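You operate a simulated robot arm through the tools that you are given. There is no shell and no other tool.

The job below is to be done with a simulated two-armed robot. You get a single attempt, and the scene is never put back.

## Task
Take the lid off the white can and lay it down on the top of the wooden bench.

The check looks at the end state, three seconds after you hand in, the way a careful person would. Anything else that was tipped, shoved, dropped, spilled or broken makes it a failure. Lids that push on must go on centred and level and be pressed home; caps that screw on are set level and turned clockwise until they are tight.

## Robot
Two 7-joint arms with two-finger grippers on one trunk, on a base that moves. Base frame: it is fixed to the floor where the robot stands at the start and does not move with it; the origin is under the middle of the robot, x ahead of it, y to its left, z up; the surface under the hand at the start is at about z = 800. Units: mm, rad, N and s.
The left shoulder is at the start at [60, 123, 970], the right one opposite. With the tool pointing down near the work surface each hand reaches from about 340 to 800 mm from the robot's upright axis, wherever it stands, measured 20 degrees to its own side. Places, roughly: white can (8x8x9 cm) [500, 0, 800]. Payload 1.47 kg a hand.
The TCP of each hand is the grasp point between the finger pads, 16 mm short of the fingertips. In the tool frame z runs along the fingers and y along their closing line. The gripper opens to 87 mm; its body begins 55 mm behind the TCP.
Orientation is that of the tool frame in the base frame, as a unit quaternion [w, x, y, z]. With the fingers straight down and closing along the base's y, the tool's x points along the base's -x, its y along +y and its z along -z.

## Interface
- The arms move only by the tool nudge_tool. It takes "left_moves", "right_moves" or both (then of equal length, played together; a hand with none holds still); each is a list of rows, each a list of 7 numbers: the shift along the tool's x, y, z in cm, then the turn, a rotation vector about the tool's x, y, z in rad, then the finger opening in cm, from 0 to 8.7. In form: [[dx, dy, dz, wx, wy, wz, hand], ...]. A call has 1 to 20 rows; each row is the pose to reach, as a shift and turn from the pose commanded when the call began, along the tool's axes at that moment. Rows are played at 5 a second. More than 50 mm and 0.15 rad between two rows, or a gripper value outside its range, and nothing of the call is played. A pose out of reach is approached as far as the arm can. The call stops where the force on the tool passes 40 N (or 10 N more than at its start, if that is more) or the arm is blocked; 0.2 s more then pass. The fingers move at their own pace (about 153 mm/s each) and stop on an object; they squeeze with about 26 N. The grip force told is the motor's: it shows also when the fingers shut on nothing. Time passes only in rows, and 0.2 s behind the last, so rows that repeat a pose let the fingers close. It gives the time, the measured TCP pose, the force on the tool (base axes), the opening and the grip force at its end, in the units of the frame above (readings bear some noise), with the torque about the TCP (base axes, N m) and any sound that the robot's microphone picked up, and new pictures: "show" is both (left out), scene, wrist or none (wrist: the cameras of the hands that moved).
- Cameras (640 x 400 px; columns grow to the right, rows downward): "scene" is now at [94.7, -3.1, 1533.5]; the picture's right is [-0.02, -1.00, 0.00], its down [-0.76, 0.01, -0.65] and it looks along [0.65, -0.01, -0.76] (base axes); focal length 252 px, centre (320, 200). "left" rides on the left gripper at [73, -12, -90] in its tool frame; the picture's right is [0.16, 0.99, 0.00], its down [-0.72, 0.12, -0.68] and it looks along [-0.67, 0.11, 0.73] (tool axes); focal length 247 px, centre (320, 200). "right" rides on the right gripper at [73, 12, -90] in its tool frame; the picture's right is [-0.16, 0.99, 0.00], its down [-0.72, -0.12, -0.68] and it looks along [-0.67, -0.11, 0.73] (tool axes); focal length 247 px, centre (320, 200).
- raise_lower(by): moves the trunk up (or, below 0, down) by that many mm; the arms and the scene camera ride with it, the base frame stays. It gives what a move gives, with no picture.
- base_move(legs): drives the robot by 1 to 6 legs, each [ahead, left, turn to the left] in mm, mm and rad, along the robot's own axes; the way and the turn of a leg run together, so that a leg with both is an arc; at most 1500 mm and 3.142 rad a leg. The arms and the cameras ride along, it lands a little off, and it stops where it bumps. It gives what a move gives, and a new picture of the scene camera.
- turn_head(pan, tilt): turns the head with the scene camera to pan (to the left, within 2.094 rad either way) and tilt (down, from -0.506 to 1.204), counted from straight ahead of the robot. It gives what a move gives, and a new picture of the scene camera.
- measure_at(camera, pixels): there is no depth. For up to 12 entries [column, row, z] of the newest picture of that camera ("zoom" is the newest enlarged one), the place [x, y] in the base frame at which the ray of that pixel passes the height z, good to about 3 mm, but the place of the scene camera against the robot may be out by one fixed shift of up to 12 mm in any direction. It takes no simulated time.
- enlarge(camera, box): a new picture of the part [left, top, right, bottom] of that camera's present view, enlarged. It takes no simulated time.
- sign_off(): hands the job in; it is judged then, once.

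Open the grippers and draw the arms clear of the work before you hand the job in, unless the task says otherwise.

The tools are called after "Emit:" as name(argument=value, ...) on one line, values as JSON. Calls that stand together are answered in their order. nudge_tool: Moves the arms, as the interface text tells. Its arguments: {"type":"object","properties":{"left_moves":{"type":"array"},"right_moves":{"type":"array"},"show":{"type":"string","enum":["both","scene","wrist","none"]}},"required":[]} The other tools are called the same way: raise_lower (by) moves the trunk up or down; base_move (legs) drives the base; turn_head (pan, tilt) turns the head that bears the scene camera; measure_at (camera, pixels) gives the place at which the rays of pixels pass given heights; enlarge (camera, box) takes an enlarged picture of a part of a camera's view; sign_off () hands the job in.

At the start:

```text
clock: 0.0
left_position: [512.0, 195.3, 1144.1]
left_orientation: [0.0, 0.0, 1.0, 0.0]
left_wrist_force: [-0.2, 0.1, 0.5]
left_ft_torque: [0.0, 0.0, -0.01]
left_width: 86.9
left_finger_force: 0.1
right_position: [411.0, -216.6, 1132.4]
right_orientation: [-0.001, 0.0, 1.0, 0.0]
right_wrist_force: [0.1, -0.3, 0.1]
right_ft_torque: [-0.01, 0.01, -0.02]
right_width: 86.9
right_finger_force: 0.0
trunk travel left (down, up): [-125.0, 105.0]
robot x, y, heading: [-0.2, -0.4, -0.001]
head pan, tilt (commanded): [-0.019, 0.862]
```

scene: 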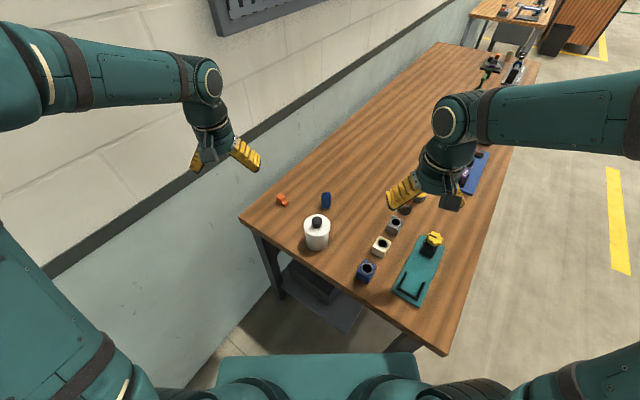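
right: 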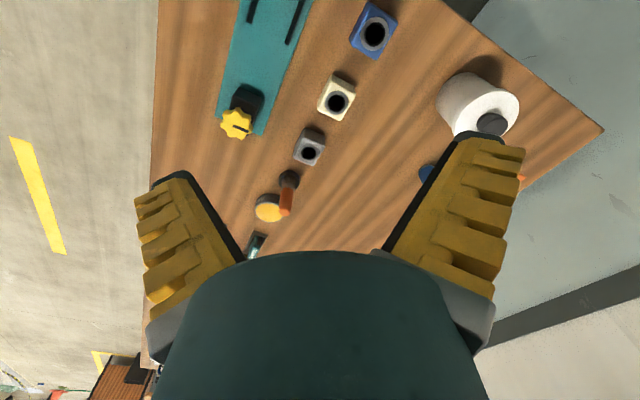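
left: 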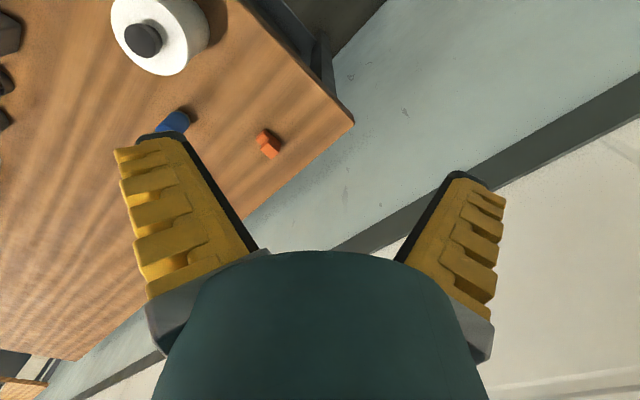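

The white can sits at about scene pixel (317, 235) with a dark knob-like thing at (317, 222). I enlarge that area to see what the lid is like.

Emit:
enlarge(camera="scene", box=[260, 180, 380, 260])

Emit:
enlarge(camera="left", box=[90, 0, 250, 100])

Emit:
enlarge(camera="right", box=[410, 50, 570, 150])

```text
5.00 times, centred on (320, 220) of scene
```

zoom: 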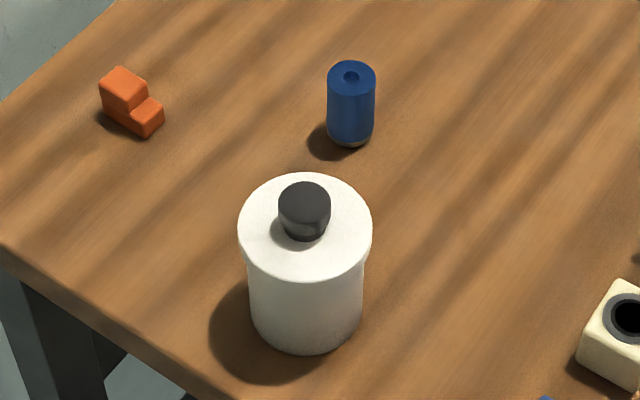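

```text
4.00 times, centred on (170, 50) of left
```

zoom: 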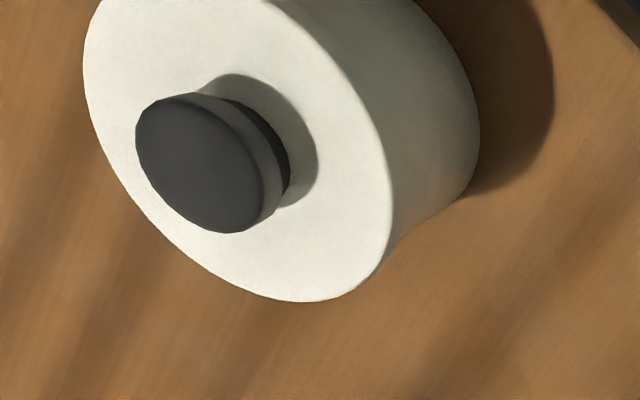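

```text
4.00 times, centred on (490, 100) of right
```

zoom: 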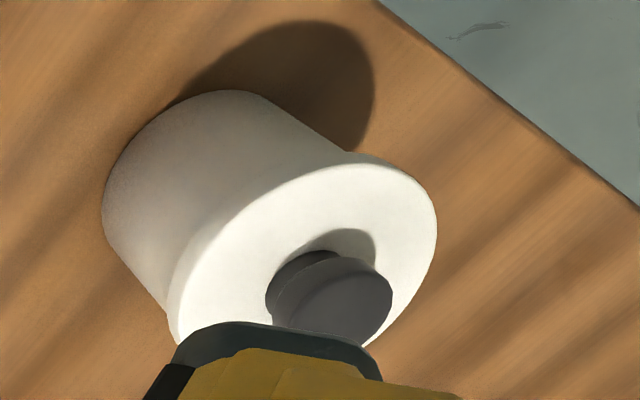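

The lid is a white disc overhanging the can, with a black knob on top. I measure the knob top and the bottom of the can from both wrist cameras at several heights to triangulate.

Emit:
measure_at(camera="left", pixels=[[138.75, 41.25, 880], [138.75, 41.25, 900], [138.75, 41.25, 920], [138.75, 41.25, 940], [150, 37, 870], [150, 37, 890]])

Emit:
measure_at(camera="right", pixels=[[496, 125, 880], [496, 125, 900], [496, 125, 920], [496, 125, 940], [436, 106, 800], [453, 84, 800]])

Emit:
measure_at(camera="scene", pixels=[[317, 219, 880], [317, 219, 900], [317, 219, 920], [317, 250, 800], [326, 207, 800], [282, 203, 800], [382, 246, 800], [366, 270, 800]])

```text
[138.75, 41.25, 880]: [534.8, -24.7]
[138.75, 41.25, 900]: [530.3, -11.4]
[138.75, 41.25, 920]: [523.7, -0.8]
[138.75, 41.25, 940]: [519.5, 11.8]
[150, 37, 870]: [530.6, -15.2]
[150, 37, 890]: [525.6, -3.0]
```

```text
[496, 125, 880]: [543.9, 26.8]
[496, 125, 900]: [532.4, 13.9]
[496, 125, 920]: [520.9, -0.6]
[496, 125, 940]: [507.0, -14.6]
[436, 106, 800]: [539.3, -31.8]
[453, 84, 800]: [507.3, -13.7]
```

```text
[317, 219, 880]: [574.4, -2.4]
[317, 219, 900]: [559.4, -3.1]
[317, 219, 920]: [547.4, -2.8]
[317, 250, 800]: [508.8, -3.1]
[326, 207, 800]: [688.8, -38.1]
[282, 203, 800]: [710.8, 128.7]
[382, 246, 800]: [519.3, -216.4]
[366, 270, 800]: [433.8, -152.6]
```

Both wrist cameras agree on the knob top near [523, -1, 920]. I bring the right hand above it at z of about 1040, well clear, to look closer.

Emit:
nudge_tool(right_moves=[[-1.6, 3.1, 1.3, 0, 0, 0, 7], [-3.2, 6.2, 2.6, 0, 0, 0, 7], [-4.8, 9.3, 3.9, 0, 0, 0, 7], [-6.4, 12.4, 5.2, 0, 0, 0, 7], [-8.0, 15.5, 6.5, 0, 0, 0, 7], [-9.6, 18.6, 7.8, 0, 0, 0, 7], [-11.2, 21.56, 9.2, 0, 0, 0, 7], [-11.2, 21.56, 9.2, 0, 0, 0, 7]], show="both")

```text
clock: 1.8
left_position: [511.4, 195.5, 1146.1]
left_orientation: [0.001, 0.0, 1.0, 0.0]
left_wrist_force: [0.5, 0.0, -0.1]
left_ft_torque: [0.0, -0.02, -0.03]
left_width: 87.1
left_finger_force: 0.1
right_position: [524.6, 0.1, 1040.4]
right_orientation: [0.0, 0.0, 1.0, 0.0]
right_wrist_force: [-0.8, 0.5, 0.1]
right_ft_torque: [-0.01, 0.01, 0.03]
right_width: 73.3
right_finger_force: 1.9
trunk travel left (down, up): [-125.0, 105.0]
robot x, y, heading: [2.9, 2.8, 0.003]
head pan, tilt (commanded): [-0.019, 0.862]
```

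scene: 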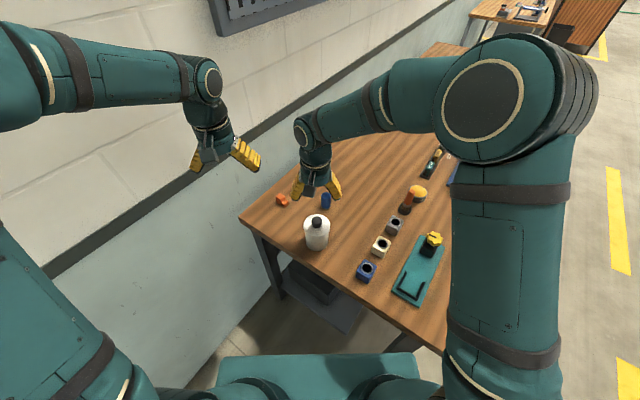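
right: 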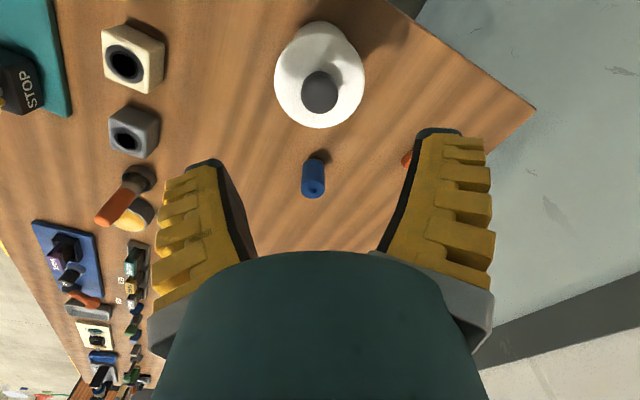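

The wrist view shows the lid disc around (320, 75) with the knob top at (320, 93). I enlarge it and measure the knob and lid.

Emit:
enlarge(camera="right", box=[260, 10, 388, 138])

Emit:
measure_at(camera="right", pixels=[[320, 93, 900], [320, 93, 910], [320, 93, 920], [320, 93, 930]])

Emit:
enlarge(camera="scene", box=[270, 170, 390, 260])

```text
3.12 times, centred on (324, 74) of right
```

zoom: 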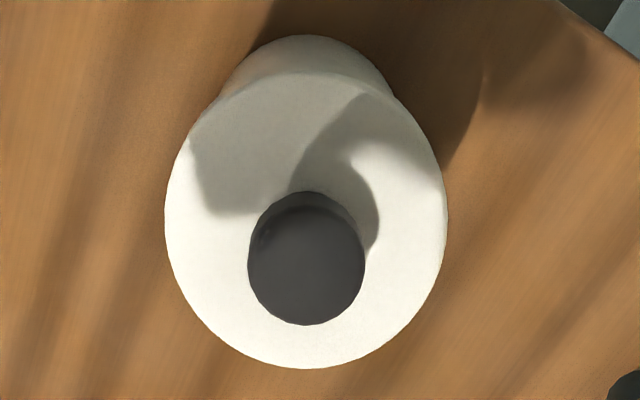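

```text
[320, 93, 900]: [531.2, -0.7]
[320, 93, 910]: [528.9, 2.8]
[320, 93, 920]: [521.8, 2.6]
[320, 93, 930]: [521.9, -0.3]
```

```text
4.44 times, centred on (330, 215) of scene
```

zoom: 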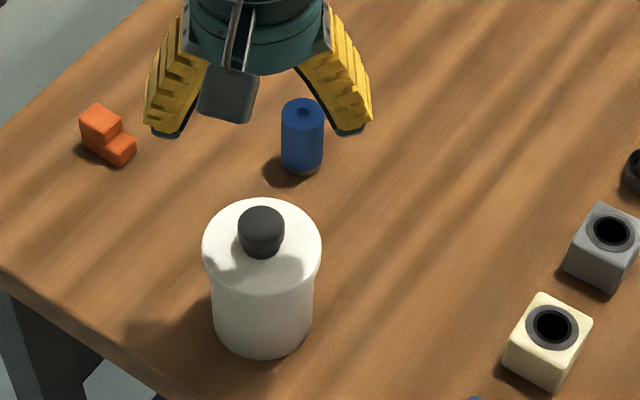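

Knob is about 30 mm across and the lid about 80 mm. I measure lid edge and knob points to get the heights of lid top and knob.

Emit:
measure_at(camera="right", pixels=[[319.8, 95.5, 910], [319.8, 95.5, 915], [319.8, 95.5, 920], [319.8, 95.5, 925], [319.5, 80.4, 880], [319.5, 80.4, 885], [319.5, 80.4, 890], [319.5, 80.4, 895], [319.5, 80.4, 900]])

Emit:
measure_at(camera="right", pixels=[[274.5, 80, 890], [365, 80, 890], [319.5, 33, 890], [319.5, 127.5, 890], [301, 95, 920], [338.5, 95, 920], [319.5, 74.5, 920], [319.5, 114, 920]])

```text
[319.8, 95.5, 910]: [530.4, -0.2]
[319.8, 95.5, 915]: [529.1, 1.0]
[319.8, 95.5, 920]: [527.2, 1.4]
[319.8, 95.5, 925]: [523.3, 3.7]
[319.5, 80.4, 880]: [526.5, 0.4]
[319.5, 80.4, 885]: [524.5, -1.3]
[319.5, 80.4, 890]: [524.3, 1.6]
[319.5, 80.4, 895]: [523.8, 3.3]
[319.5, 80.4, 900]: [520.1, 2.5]
```

```text
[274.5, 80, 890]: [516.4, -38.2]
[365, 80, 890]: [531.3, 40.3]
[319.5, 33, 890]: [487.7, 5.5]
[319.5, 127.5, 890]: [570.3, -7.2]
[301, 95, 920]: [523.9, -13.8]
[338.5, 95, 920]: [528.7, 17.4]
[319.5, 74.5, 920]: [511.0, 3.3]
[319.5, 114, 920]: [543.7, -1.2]
```

Lid centre is about [525, 1], lid top near z 887 and knob top near 918. I lower the hand to z of about 955 (tips at 939) and check the alignment.

Emit:
nudge_tool(right_moves=[[0, 0.1, 3, 0, 0, 0, 7], [0, 0.1, 6, 0, 0, 0, 7], [0, 0.1, 8.5, 0, 0, 0, 7], [0, 0.1, 8.5, 0, 0, 0, 7]], show="both")

```text
clock: 2.8
left_position: [511.6, 195.0, 1144.8]
left_orientation: [0.001, -0.001, 1.0, 0.0]
left_wrist_force: [0.6, 0.0, 0.4]
left_ft_torque: [-0.03, -0.03, -0.01]
left_width: 86.9
left_finger_force: 0.1
right_position: [522.5, -1.6, 957.1]
right_orientation: [0.0, -0.001, 1.0, 0.0]
right_wrist_force: [0.3, 0.1, -0.6]
right_ft_torque: [0.0, 0.0, 0.01]
right_width: 73.4
right_finger_force: 2.4
trunk travel left (down, up): [-125.0, 105.0]
robot x, y, heading: [-0.5, 0.4, 0.002]
head pan, tilt (commanded): [-0.019, 0.862]
```

scene: 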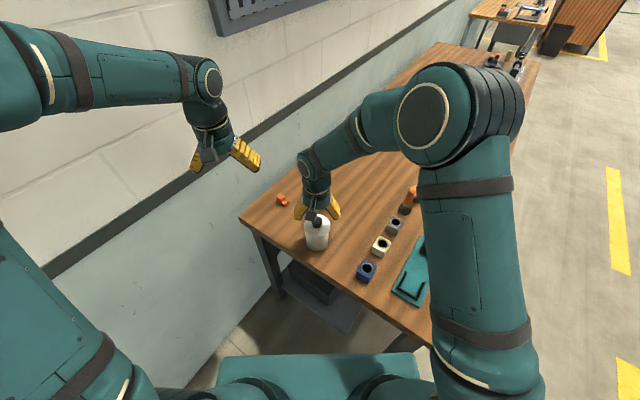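
right: 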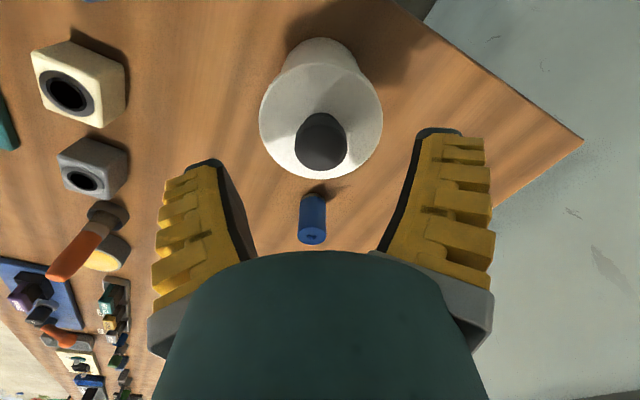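

Knob top now at about (321, 145) and lid at (321, 120) in the wrist view. I enlarge and measure again from this closer pose.

Emit:
enlarge(camera="right", box=[240, 60, 400, 160])

Emit:
measure_at(camera="right", pixels=[[321, 145, 910], [321, 145, 915], [321, 145, 920], [321, 145, 925], [321, 145, 915], [321, 145, 920]])

Emit:
enlarge(camera="scene", box=[277, 190, 357, 260])

```text
4.00 times, centred on (320, 110) of right
```

zoom: 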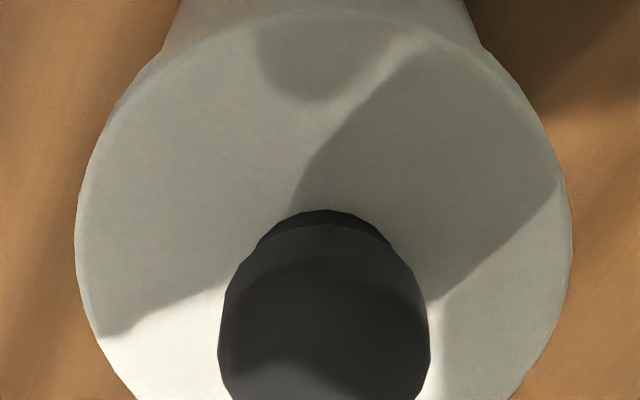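

```text
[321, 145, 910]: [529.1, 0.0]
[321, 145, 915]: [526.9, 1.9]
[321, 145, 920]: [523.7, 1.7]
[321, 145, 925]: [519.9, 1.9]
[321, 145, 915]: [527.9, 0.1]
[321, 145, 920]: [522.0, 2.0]
```

```text
5.71 times, centred on (317, 225) of scene
```

zoom: 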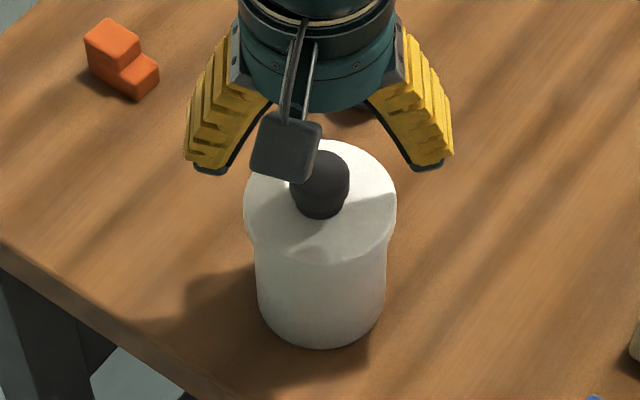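

In tool axes the knob sits about 2 mm further ahead and 0.5 mm left of the TCP. The fingers look splayed when open, so I narrow them to 5 cm first at this height, correct x, and look again before descending.

Emit:
nudge_tool(right_moves=[[-0.2, 0.05, 0, 0, 0, 0, 5], [-0.2, 0.05, 0, 0, 0, 0, 5], [-0.2, 0.05, 0, 0, 0, 0, 5]], show="both")

Emit:
enlarge(camera="scene", box=[277, 170, 357, 260])

```text
clock: 3.6
left_position: [511.7, 196.2, 1144.8]
left_orientation: [0.0, 0.001, 1.0, 0.0]
left_wrist_force: [-0.2, 0.2, 0.4]
left_ft_torque: [-0.01, 0.0, -0.02]
left_width: 87.0
left_finger_force: 0.0
right_position: [524.7, 0.3, 955.1]
right_orientation: [0.0, 0.0, 1.0, 0.0]
right_wrist_force: [-0.6, -1.2, 0.3]
right_ft_torque: [-0.02, 0.02, 0.01]
right_width: 55.6
right_finger_force: 3.9
trunk travel left (down, up): [-125.0, 105.0]
robot x, y, heading: [1.3, -0.9, -0.002]
head pan, tilt (commanded): [-0.019, 0.862]
```

scene: 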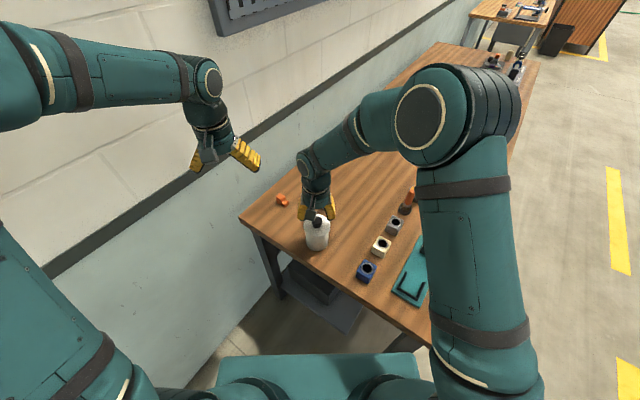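
right: 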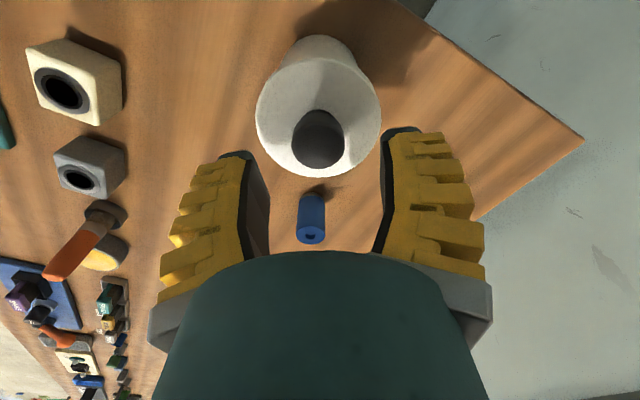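

```text
4.44 times, centred on (317, 215) of scene
```

zoom: 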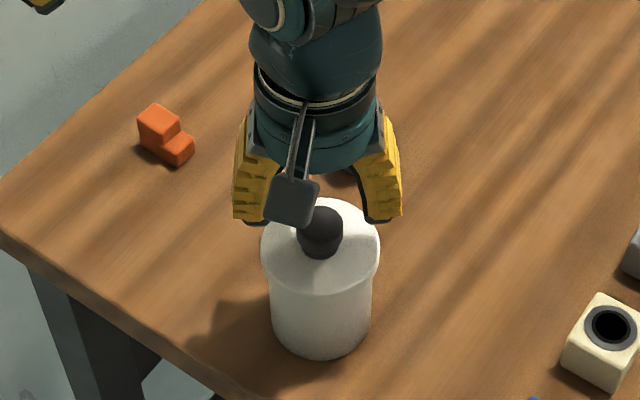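

Fingers are now nearly parallel with the knob (318, 140) centred between tips at columns ~255 and ~388. I descend 30 mm and check force and picture.

Emit:
nudge_tool(right_moves=[[0, 0, 1.5, 0, 0, 0, 4.6], [0, 0, 3.0, 0, 0, 0, 4.6], [0, 0, 3.0, 0, 0, 0, 4.6]], show="both")

Emit:
enlarge(camera="scene", box=[277, 170, 357, 260])

Emit:
enlarge(camera="right", box=[220, 80, 420, 260])

```text
clock: 4.4
left_position: [512.2, 196.9, 1144.0]
left_orientation: [0.0, 0.0, 1.0, 0.0]
left_wrist_force: [0.4, 0.1, -0.5]
left_ft_torque: [0.0, 0.01, 0.04]
left_width: 87.0
left_finger_force: 0.1
right_position: [524.2, -0.5, 924.3]
right_orientation: [0.0, 0.001, 1.0, 0.001]
right_wrist_force: [0.3, 0.0, -0.4]
right_ft_torque: [-0.01, 0.02, 0.02]
right_width: 51.5
right_finger_force: 3.9
trunk travel left (down, up): [-125.0, 105.0]
robot x, y, heading: [-0.3, 1.5, -0.004]
head pan, tilt (commanded): [-0.019, 0.862]
```

scene: 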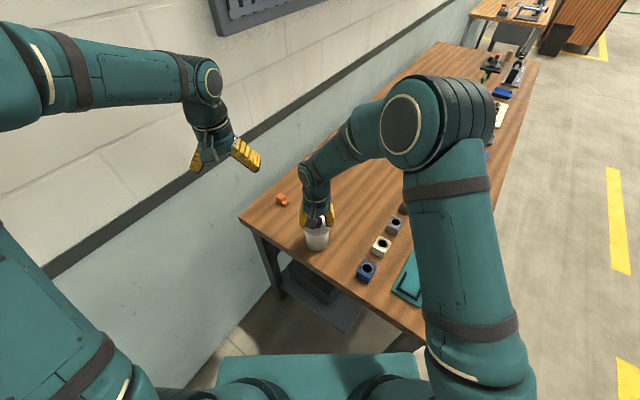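
right: 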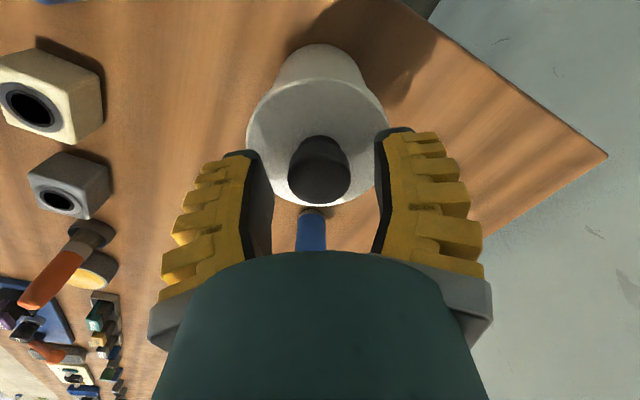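

```text
4.44 times, centred on (317, 215) of scene
```

zoom: 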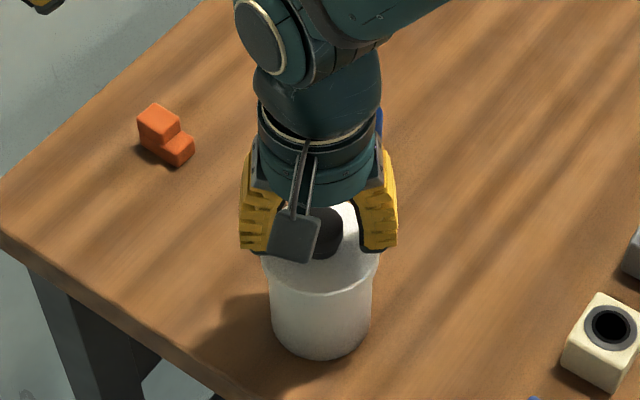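

```text
2.22 times, centred on (320, 170) of right
```

zoom: 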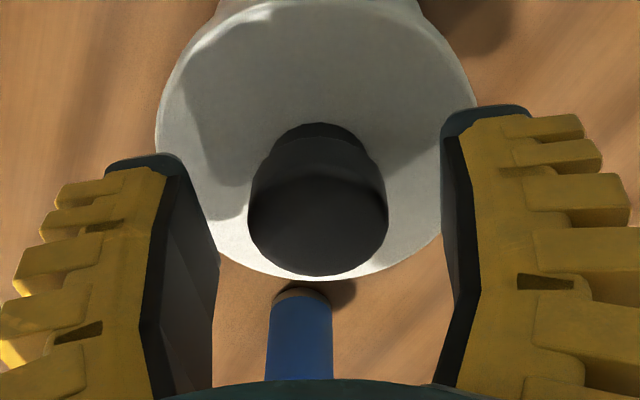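

Knob is centred between the pads within about 1 mm. I descend another 13 mm (TCP ~912, tips ~896, lid top ~887), watching the force.

Emit:
nudge_tool(right_moves=[[-0.1, 0, 0.7, 0, 0, 0, 4.4], [-0.1, 0, 1.3, 0, 0, 0, 4.4], [-0.1, 0, 1.3, 0, 0, 0, 4.4]], show="both")

Emit:
enlarge(camera="right", box=[220, 80, 420, 260])

Emit:
enlarge(camera="scene", box=[277, 190, 357, 260])

```text
clock: 5.2
left_position: [511.6, 196.1, 1144.9]
left_orientation: [0.0, 0.0, 1.0, 0.001]
left_wrist_force: [0.0, 0.5, 0.4]
left_ft_torque: [-0.02, 0.02, -0.01]
left_width: 86.8
left_finger_force: 0.0
right_position: [525.4, 0.3, 910.3]
right_orientation: [0.001, 0.001, 1.0, 0.0]
right_wrist_force: [-0.1, -0.5, -0.1]
right_ft_torque: [0.01, 0.02, 0.01]
right_width: 47.2
right_finger_force: 3.8
trunk travel left (down, up): [-125.0, 105.0]
robot x, y, heading: [-0.4, 1.3, -0.003]
head pan, tilt (commanded): [-0.019, 0.862]
```

scene: 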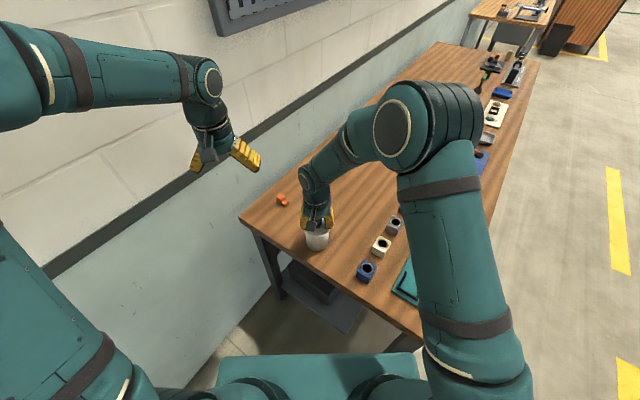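
right: 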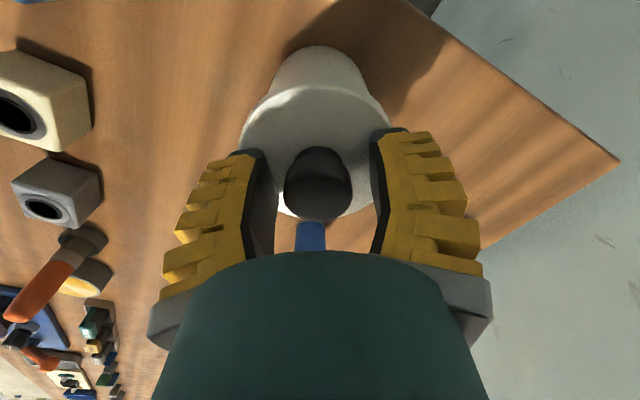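

```text
2.22 times, centred on (320, 170) of right
```

zoom: 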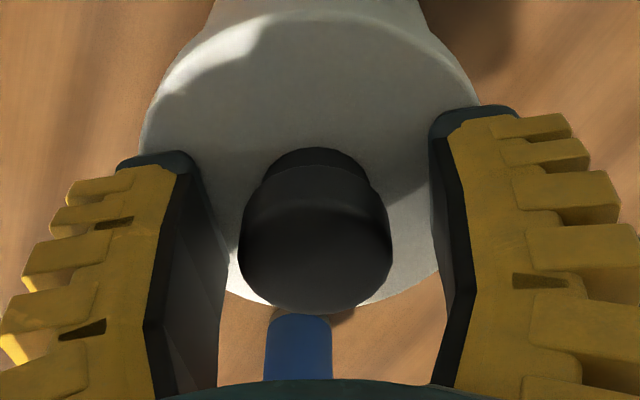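

```text
5.71 times, centred on (317, 225) of scene
```

zoom: 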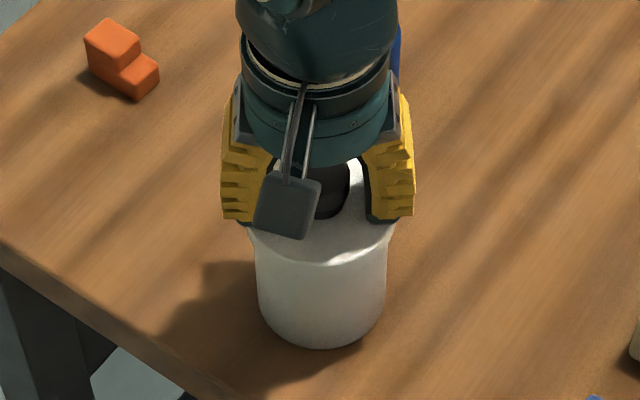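

No contact force; the knob cap spans zoom columns 240–392 between the pads. I close gradually to about 34 mm and look at centring before gripping.

Emit:
nudge_tool(right_moves=[[0, 0, 0, 0, 0, 0, 3.8], [0, 0, 0, 0, 0, 0, 3.4], [0, 0, 0, 0, 0, 0, 3.4]], show="wrist")

Emit:
enlarge(camera="right", box=[220, 80, 420, 260])

```text
clock: 6.0
left_position: [511.0, 195.9, 1143.9]
left_orientation: [0.0, 0.0, 1.0, 0.001]
left_wrist_force: [0.3, 0.0, 0.1]
left_ft_torque: [-0.01, -0.02, 0.0]
left_width: 87.0
left_finger_force: 0.0
right_position: [525.2, -0.5, 910.8]
right_orientation: [0.001, -0.001, 1.0, 0.0]
right_wrist_force: [0.0, -2.1, 14.4]
right_ft_torque: [-0.17, 0.04, -0.05]
right_width: 38.4
right_finger_force: 11.8
trunk travel left (down, up): [-125.0, 105.0]
robot x, y, heading: [-2.1, -3.5, 0.007]
head pan, tilt (commanded): [-0.019, 0.862]
```

right: 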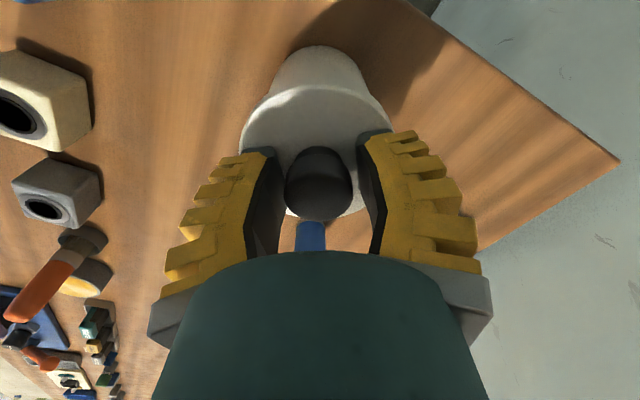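

```text
2.22 times, centred on (320, 170) of right
```

zoom: 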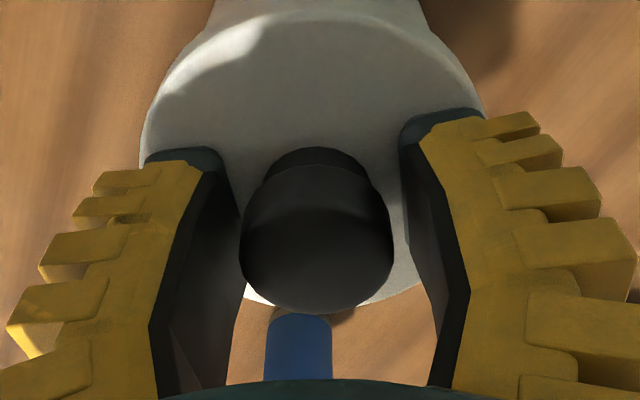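

Wrist force z shows +14 N: the fingertips swung down onto the lid while closing. I raise 7 mm to free them before closing further.

Emit:
nudge_tool(right_moves=[[0, 0, -0.4, 0, 0, 0, 3.8], [0, 0, -0.7, 0, 0, 0, 3.8], [0, 0, -0.7, 0, 0, 0, 3.4], [0, 0, -0.7, 0, 0, 0, 3.4]], show="wrist")

Emit:
enlarge(camera="right", box=[220, 80, 420, 260])

```text
clock: 7.0
left_position: [511.3, 197.9, 1143.4]
left_orientation: [0.0, 0.0, 1.0, 0.0]
left_wrist_force: [0.8, -0.3, -0.7]
left_ft_torque: [0.01, 0.01, 0.01]
left_width: 87.2
left_finger_force: 0.1
right_position: [527.1, 0.2, 918.4]
right_orientation: [0.001, 0.0, 1.0, 0.0]
right_wrist_force: [0.0, -0.2, -0.5]
right_ft_torque: [0.02, 0.0, 0.01]
right_width: 39.9
right_finger_force: 4.6
trunk travel left (down, up): [-125.0, 105.0]
robot x, y, heading: [-1.4, -1.5, 0.0]
head pan, tilt (commanded): [-0.019, 0.862]
```

right: 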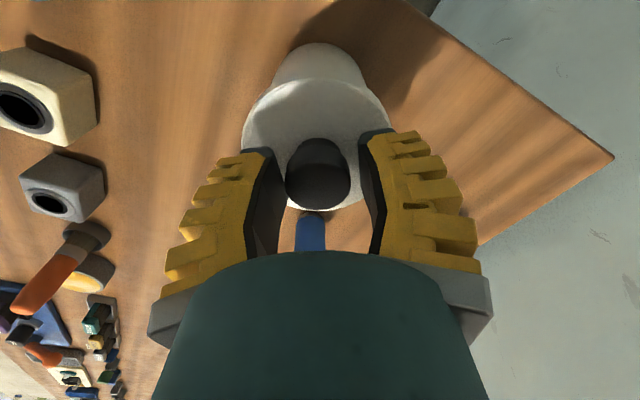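

```text
2.22 times, centred on (320, 170) of right
```

zoom: 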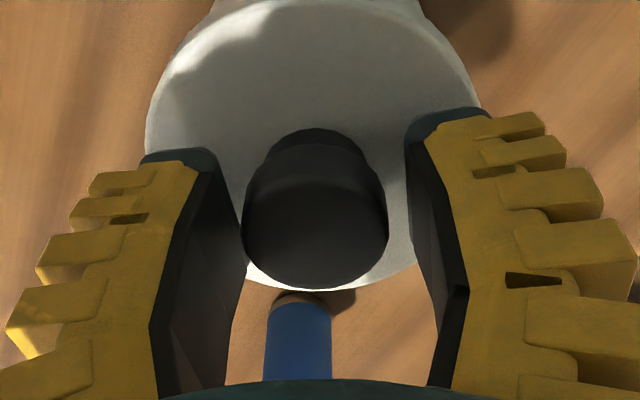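

Free again (force ~0) and centred. I close fully on the knob in steps, holding the pose.

Emit:
nudge_tool(right_moves=[[0, 0, 0, 0, 0, 0, 3.0], [0, 0, 0, 0, 0, 0, 2.8], [0, 0, 0, 0, 0, 0, 2.6], [0, 0, 0, 0, 0, 0, 2.6]], show="wrist")

Emit:
enlarge(camera="right", box=[220, 80, 420, 260])

```text
clock: 8.0
left_position: [511.7, 195.8, 1143.7]
left_orientation: [0.0, 0.0, 1.0, 0.0]
left_wrist_force: [0.8, -0.2, 0.4]
left_ft_torque: [-0.01, -0.01, -0.01]
left_width: 87.1
left_finger_force: 0.1
right_position: [526.1, -0.4, 919.3]
right_orientation: [0.0, 0.001, 1.0, 0.0]
right_wrist_force: [-0.2, -0.8, -0.4]
right_ft_torque: [0.04, 0.0, 0.03]
right_width: 32.2
right_finger_force: 4.6
trunk travel left (down, up): [-125.0, 105.0]
robot x, y, heading: [0.2, 2.1, -0.003]
head pan, tilt (commanded): [-0.019, 0.862]
```

right: 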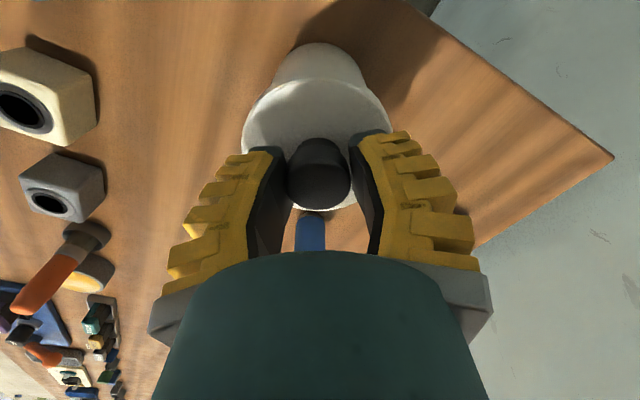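

```text
2.22 times, centred on (320, 170) of right
```

zoom: 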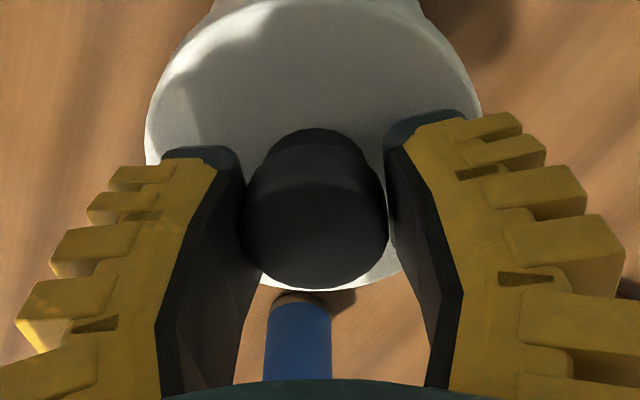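

Fingers at 32 mm, just touching the knob sides. I close on to grip firmly.

Emit:
nudge_tool(right_moves=[[0, 0, 0, 0, 0, 0, 2.2], [0, 0, 0, 0, 0, 0, 1.5], [0, 0, 0, 0, 0, 0, 0.5], [0, 0, 0, 0, 0, 0, 0], [0, 0, 0, 0, 0, 0, 0]], show="wrist")

Emit:
enlarge(camera="right", box=[220, 80, 420, 260])

```text
clock: 9.2
left_position: [512.0, 197.3, 1144.4]
left_orientation: [0.0, 0.0, 1.0, 0.0]
left_wrist_force: [0.1, 0.7, 0.0]
left_ft_torque: [0.01, -0.05, -0.03]
left_width: 87.2
left_finger_force: 0.0
right_position: [527.3, 0.2, 919.7]
right_orientation: [0.001, 0.0, 1.0, 0.0]
right_wrist_force: [2.3, -3.7, 6.7]
right_ft_torque: [-0.06, -0.23, -0.01]
right_width: 22.6
right_finger_force: 26.4
trunk travel left (down, up): [-125.0, 105.0]
robot x, y, heading: [-1.1, 1.9, -0.006]
head pan, tilt (commanded): [-0.019, 0.862]
```

right: 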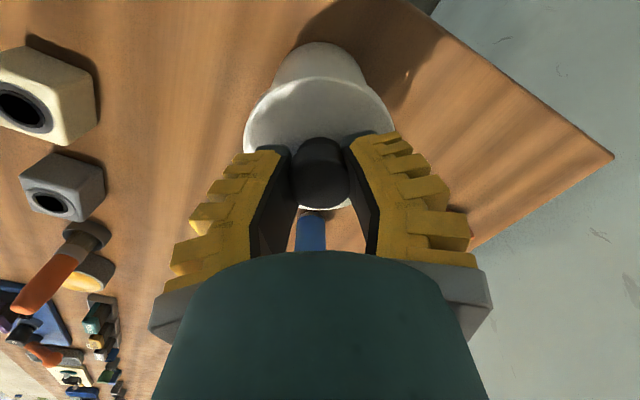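

```text
2.22 times, centred on (320, 170) of right
```

zoom: 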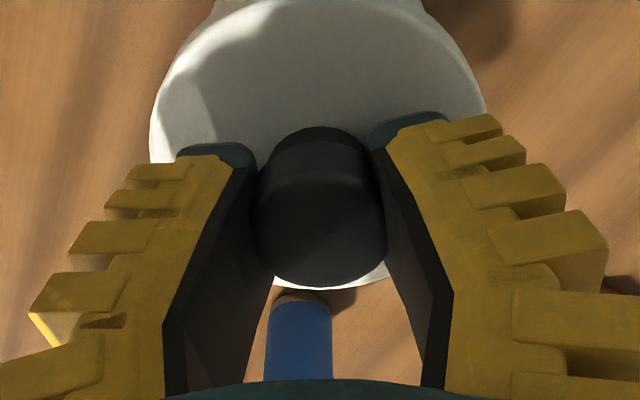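

The fingers have closed under the wide cap of the knob at 22.6 mm with 26 N. I lift just 4 mm slowly and check whether the can comes along.

Emit:
nudge_tool(right_moves=[[0, 0, -0.1, 0, 0, 0, 0], [0, 0, -0.2, 0, 0, 0, 0], [0, 0, -0.3, 0, 0, 0, 0], [0, 0, -0.4, 0, 0, 0, 0], [0, 0, -0.4, 0, 0, 0, 0]], show="both")

Emit:
enlarge(camera="right", box=[220, 20, 420, 200])

Emit:
enlarge(camera="scene", box=[277, 190, 357, 260])

```text
clock: 10.4
left_position: [511.9, 195.8, 1144.4]
left_orientation: [0.001, 0.0, 1.0, 0.0]
left_wrist_force: [0.6, -0.1, -0.1]
left_ft_torque: [0.01, 0.01, 0.0]
left_width: 87.1
left_finger_force: 0.0
right_position: [525.9, 0.5, 921.9]
right_orientation: [0.0, 0.0, 1.0, 0.0]
right_wrist_force: [-0.1, 0.2, -3.1]
right_ft_torque: [0.01, 0.0, -0.04]
right_width: 19.9
right_finger_force: 26.1
trunk travel left (down, up): [-125.0, 105.0]
robot x, y, heading: [-2.4, -1.1, 0.002]
head pan, tilt (commanded): [-0.019, 0.862]
```

scene: 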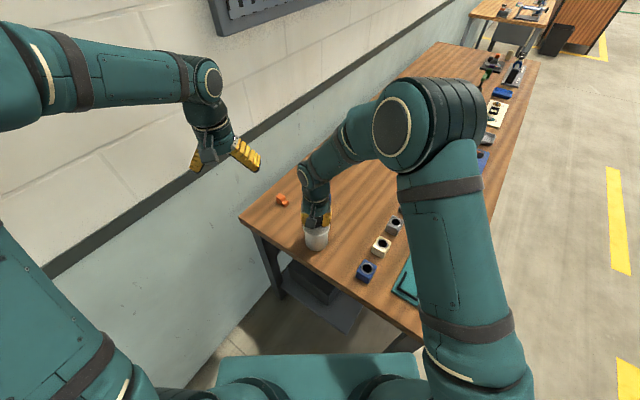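
right: 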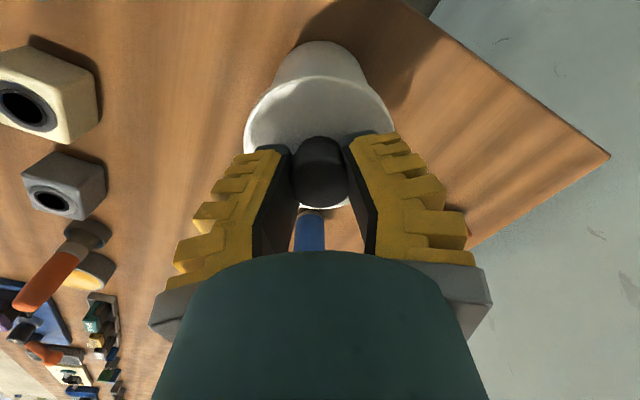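

```text
2.22 times, centred on (320, 110) of right
```

zoom: 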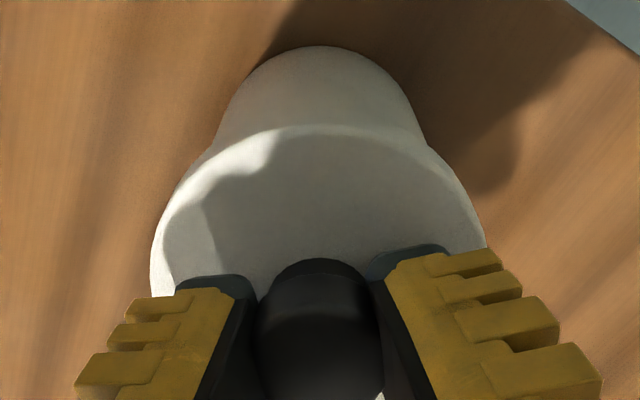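

```text
5.71 times, centred on (317, 225) of scene
```

zoom: 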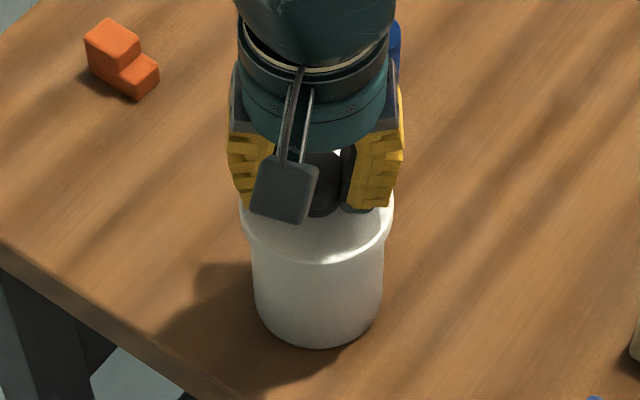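

Pull is only −3.1 N so far, the fingers settled in the knob's neck. I lift 6 mm more and compare the can's base in the pictures.

Emit:
nudge_tool(right_moves=[[0, 0, -0.15, 0, 0, 0, 0], [0, 0, -0.3, 0, 0, 0, 0], [0, 0, -0.45, 0, 0, 0, 0], [0, 0, -0.6, 0, 0, 0, 0], [0, 0, -0.6, 0, 0, 0, 0]], show="both")

Emit:
enlarge(camera="right", box=[220, 20, 420, 200])

Emit:
enlarge(camera="scene", box=[277, 190, 357, 260])

```text
clock: 11.6
left_position: [511.1, 197.3, 1144.3]
left_orientation: [0.0, 0.0, 1.0, 0.0]
left_wrist_force: [-0.3, -0.4, 0.2]
left_ft_torque: [0.02, 0.01, 0.03]
left_width: 87.1
left_finger_force: 0.1
right_position: [527.2, -0.0, 928.4]
right_orientation: [0.0, 0.0, 1.0, -0.001]
right_wrist_force: [0.3, 0.2, -4.1]
right_ft_torque: [-0.02, 0.01, 0.05]
right_width: 19.2
right_finger_force: 26.1
trunk travel left (down, up): [-125.0, 105.0]
robot x, y, heading: [-0.4, -0.8, -0.003]
head pan, tilt (commanded): [-0.019, 0.862]
```

scene: 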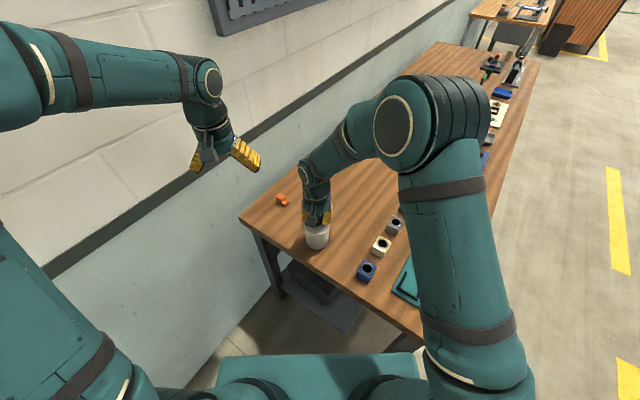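
right: 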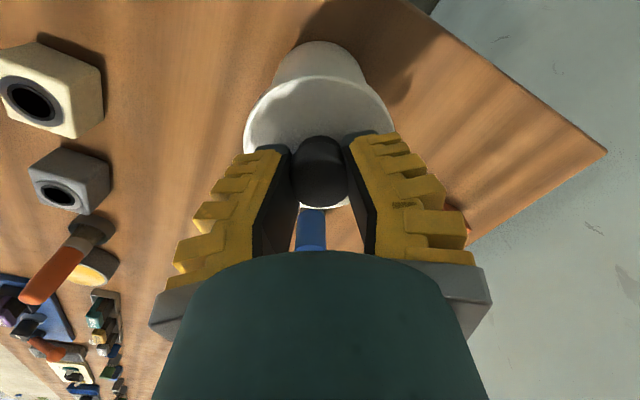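

```text
2.22 times, centred on (320, 110) of right
```

zoom: 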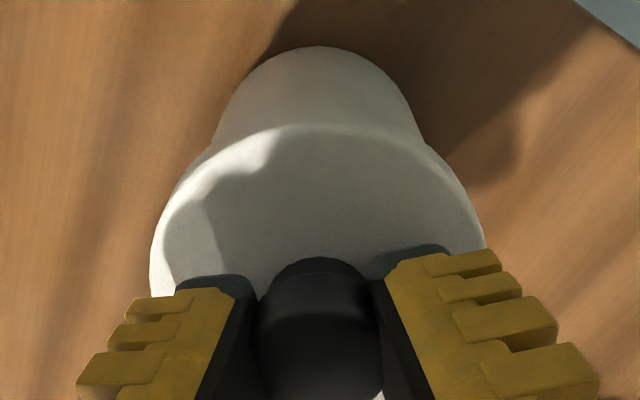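

```text
5.71 times, centred on (317, 225) of scene
```

zoom: 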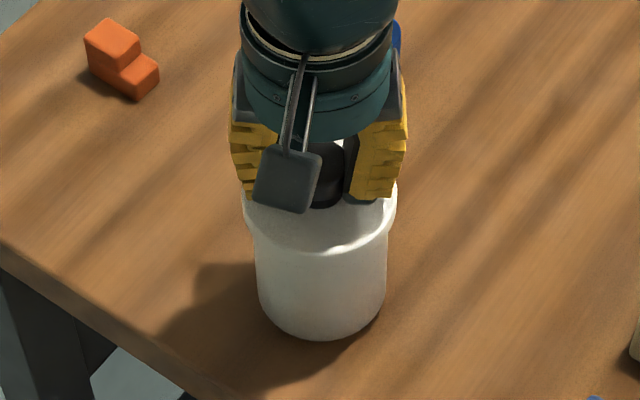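

The can's base rose from zoom row 350 to 338 and the pull is just −4 N: the whole can is lifting with the lid, so the lid holds on. I set it back down gently 6 mm.

Emit:
nudge_tool(right_moves=[[0, 0, 0.15, 0, 0, 0, 0], [0, 0, 0.3, 0, 0, 0, 0], [0, 0, 0.45, 0, 0, 0, 0], [0, 0, 0.6, 0, 0, 0, 0], [0, 0, 0.6, 0, 0, 0, 0]], show="scene")

Emit:
enlarge(camera="scene", box=[277, 190, 357, 260])

Emit:
measure_at(camera="scene", pixels=[[240, 216, 800], [280, 245, 800], [320, 272, 800], [400, 327, 800], [282, 203, 800], [395, 228, 800], [382, 248, 800], [366, 274, 800], [404, 208, 800]])

```text
clock: 12.8
left_position: [511.6, 196.3, 1144.7]
left_orientation: [0.0, 0.0, 1.0, 0.0]
left_wrist_force: [-0.6, -0.2, 0.6]
left_ft_torque: [0.02, -0.01, -0.01]
left_width: 86.9
left_finger_force: 0.0
right_position: [527.0, 0.6, 921.3]
right_orientation: [-0.001, 0.0, 1.0, 0.0]
right_wrist_force: [-0.2, -0.8, -3.6]
right_ft_torque: [-0.01, 0.0, 0.0]
right_width: 18.3
right_finger_force: 26.3
trunk travel left (down, up): [-125.0, 105.0]
robot x, y, heading: [1.6, -0.7, -0.002]
head pan, tilt (commanded): [-0.019, 0.862]
```

scene: 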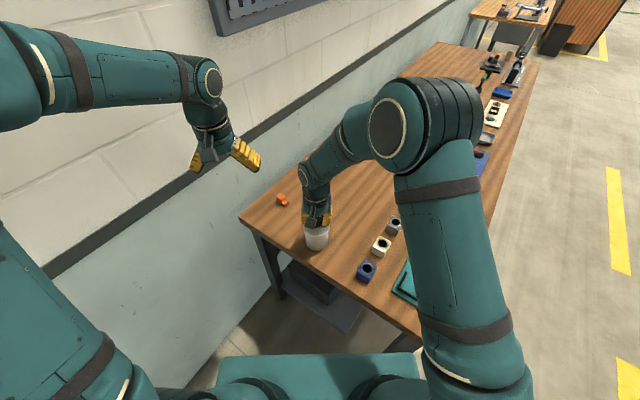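

```text
5.71 times, centred on (317, 225) of scene
```

zoom: 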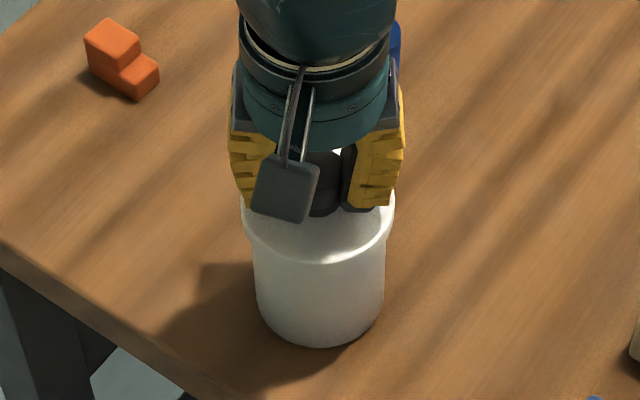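

```text
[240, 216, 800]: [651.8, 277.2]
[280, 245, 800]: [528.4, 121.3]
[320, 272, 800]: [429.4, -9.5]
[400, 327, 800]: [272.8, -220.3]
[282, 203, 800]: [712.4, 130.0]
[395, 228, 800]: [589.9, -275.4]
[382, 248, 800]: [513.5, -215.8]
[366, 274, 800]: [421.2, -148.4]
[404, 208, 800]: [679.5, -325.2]
```

The pull is still −3.6 N, so the can still hangs slightly. I lower in small steps until it stands on the bench again.

Emit:
nudge_tool(right_moves=[[0, 0, 0.1, 0, 0, 0, 0], [0, 0, 0.2, 0, 0, 0, 0], [0, 0, 0.2, 0, 0, 0, 0]], show="none")

```text
clock: 13.6
left_position: [512.3, 196.0, 1144.2]
left_orientation: [0.0, 0.001, 1.0, 0.0]
left_wrist_force: [0.1, -1.0, -0.3]
left_ft_torque: [0.0, 0.0, 0.03]
left_width: 86.9
left_finger_force: 0.1
right_position: [524.8, 0.2, 920.0]
right_orientation: [-0.001, 0.0, 1.0, 0.0]
right_wrist_force: [-0.7, -0.2, -1.8]
right_ft_torque: [0.02, -0.03, -0.01]
right_width: 18.5
right_finger_force: 26.3
trunk travel left (down, up): [-125.0, 105.0]
robot x, y, heading: [-0.9, -0.2, -0.0]
head pan, tilt (commanded): [-0.019, 0.862]
```

Force eased to −1.8 N, so the can is partly resting. One more millimetre down, then a look at the scene.

Emit:
nudge_tool(right_moves=[[0, 0, 0.1, 0, 0, 0, 0], [0, 0, 0.15, 0, 0, 0, 0], [0, 0, 0.15, 0, 0, 0, 0]], show="both")

Emit:
enlarge(camera="scene", box=[277, 190, 357, 260])

Emit:
enlarge(camera="left", box=[60, 0, 300, 150])

```text
clock: 14.4
left_position: [509.3, 196.1, 1145.3]
left_orientation: [0.001, 0.0, 1.0, 0.0]
left_wrist_force: [-0.6, 1.0, 1.1]
left_ft_torque: [0.02, 0.0, -0.02]
left_width: 87.1
left_finger_force: 0.1
right_position: [524.4, 0.9, 918.2]
right_orientation: [0.001, 0.0, 1.0, 0.001]
right_wrist_force: [-4.9, -3.6, 15.5]
right_ft_torque: [-0.04, -0.01, 0.02]
right_width: 18.9
right_finger_force: 26.1
trunk travel left (down, up): [-125.0, 105.0]
robot x, y, heading: [1.6, 0.9, 0.007]
head pan, tilt (commanded): [-0.019, 0.862]
```

scene: 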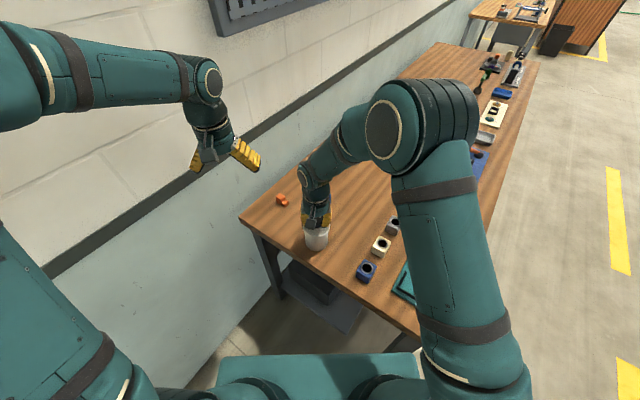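
right: 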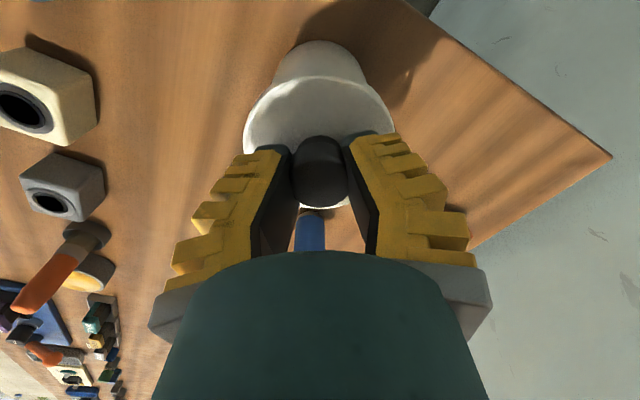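

```text
5.71 times, centred on (317, 225) of scene
```

zoom: 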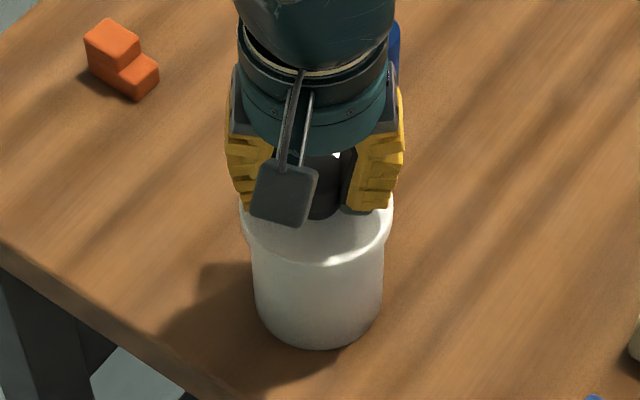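

```text
2.67 times, centred on (180, 75) of left
```

zoom: 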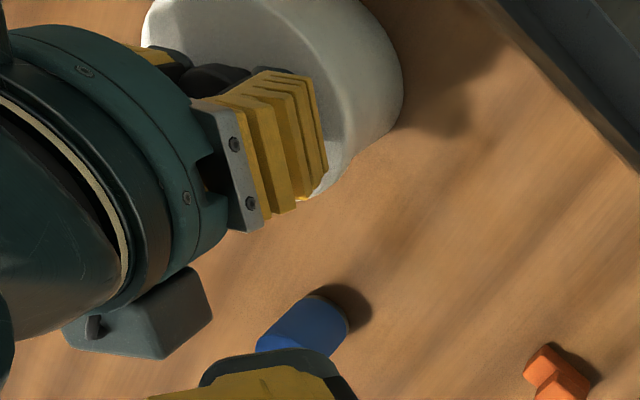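

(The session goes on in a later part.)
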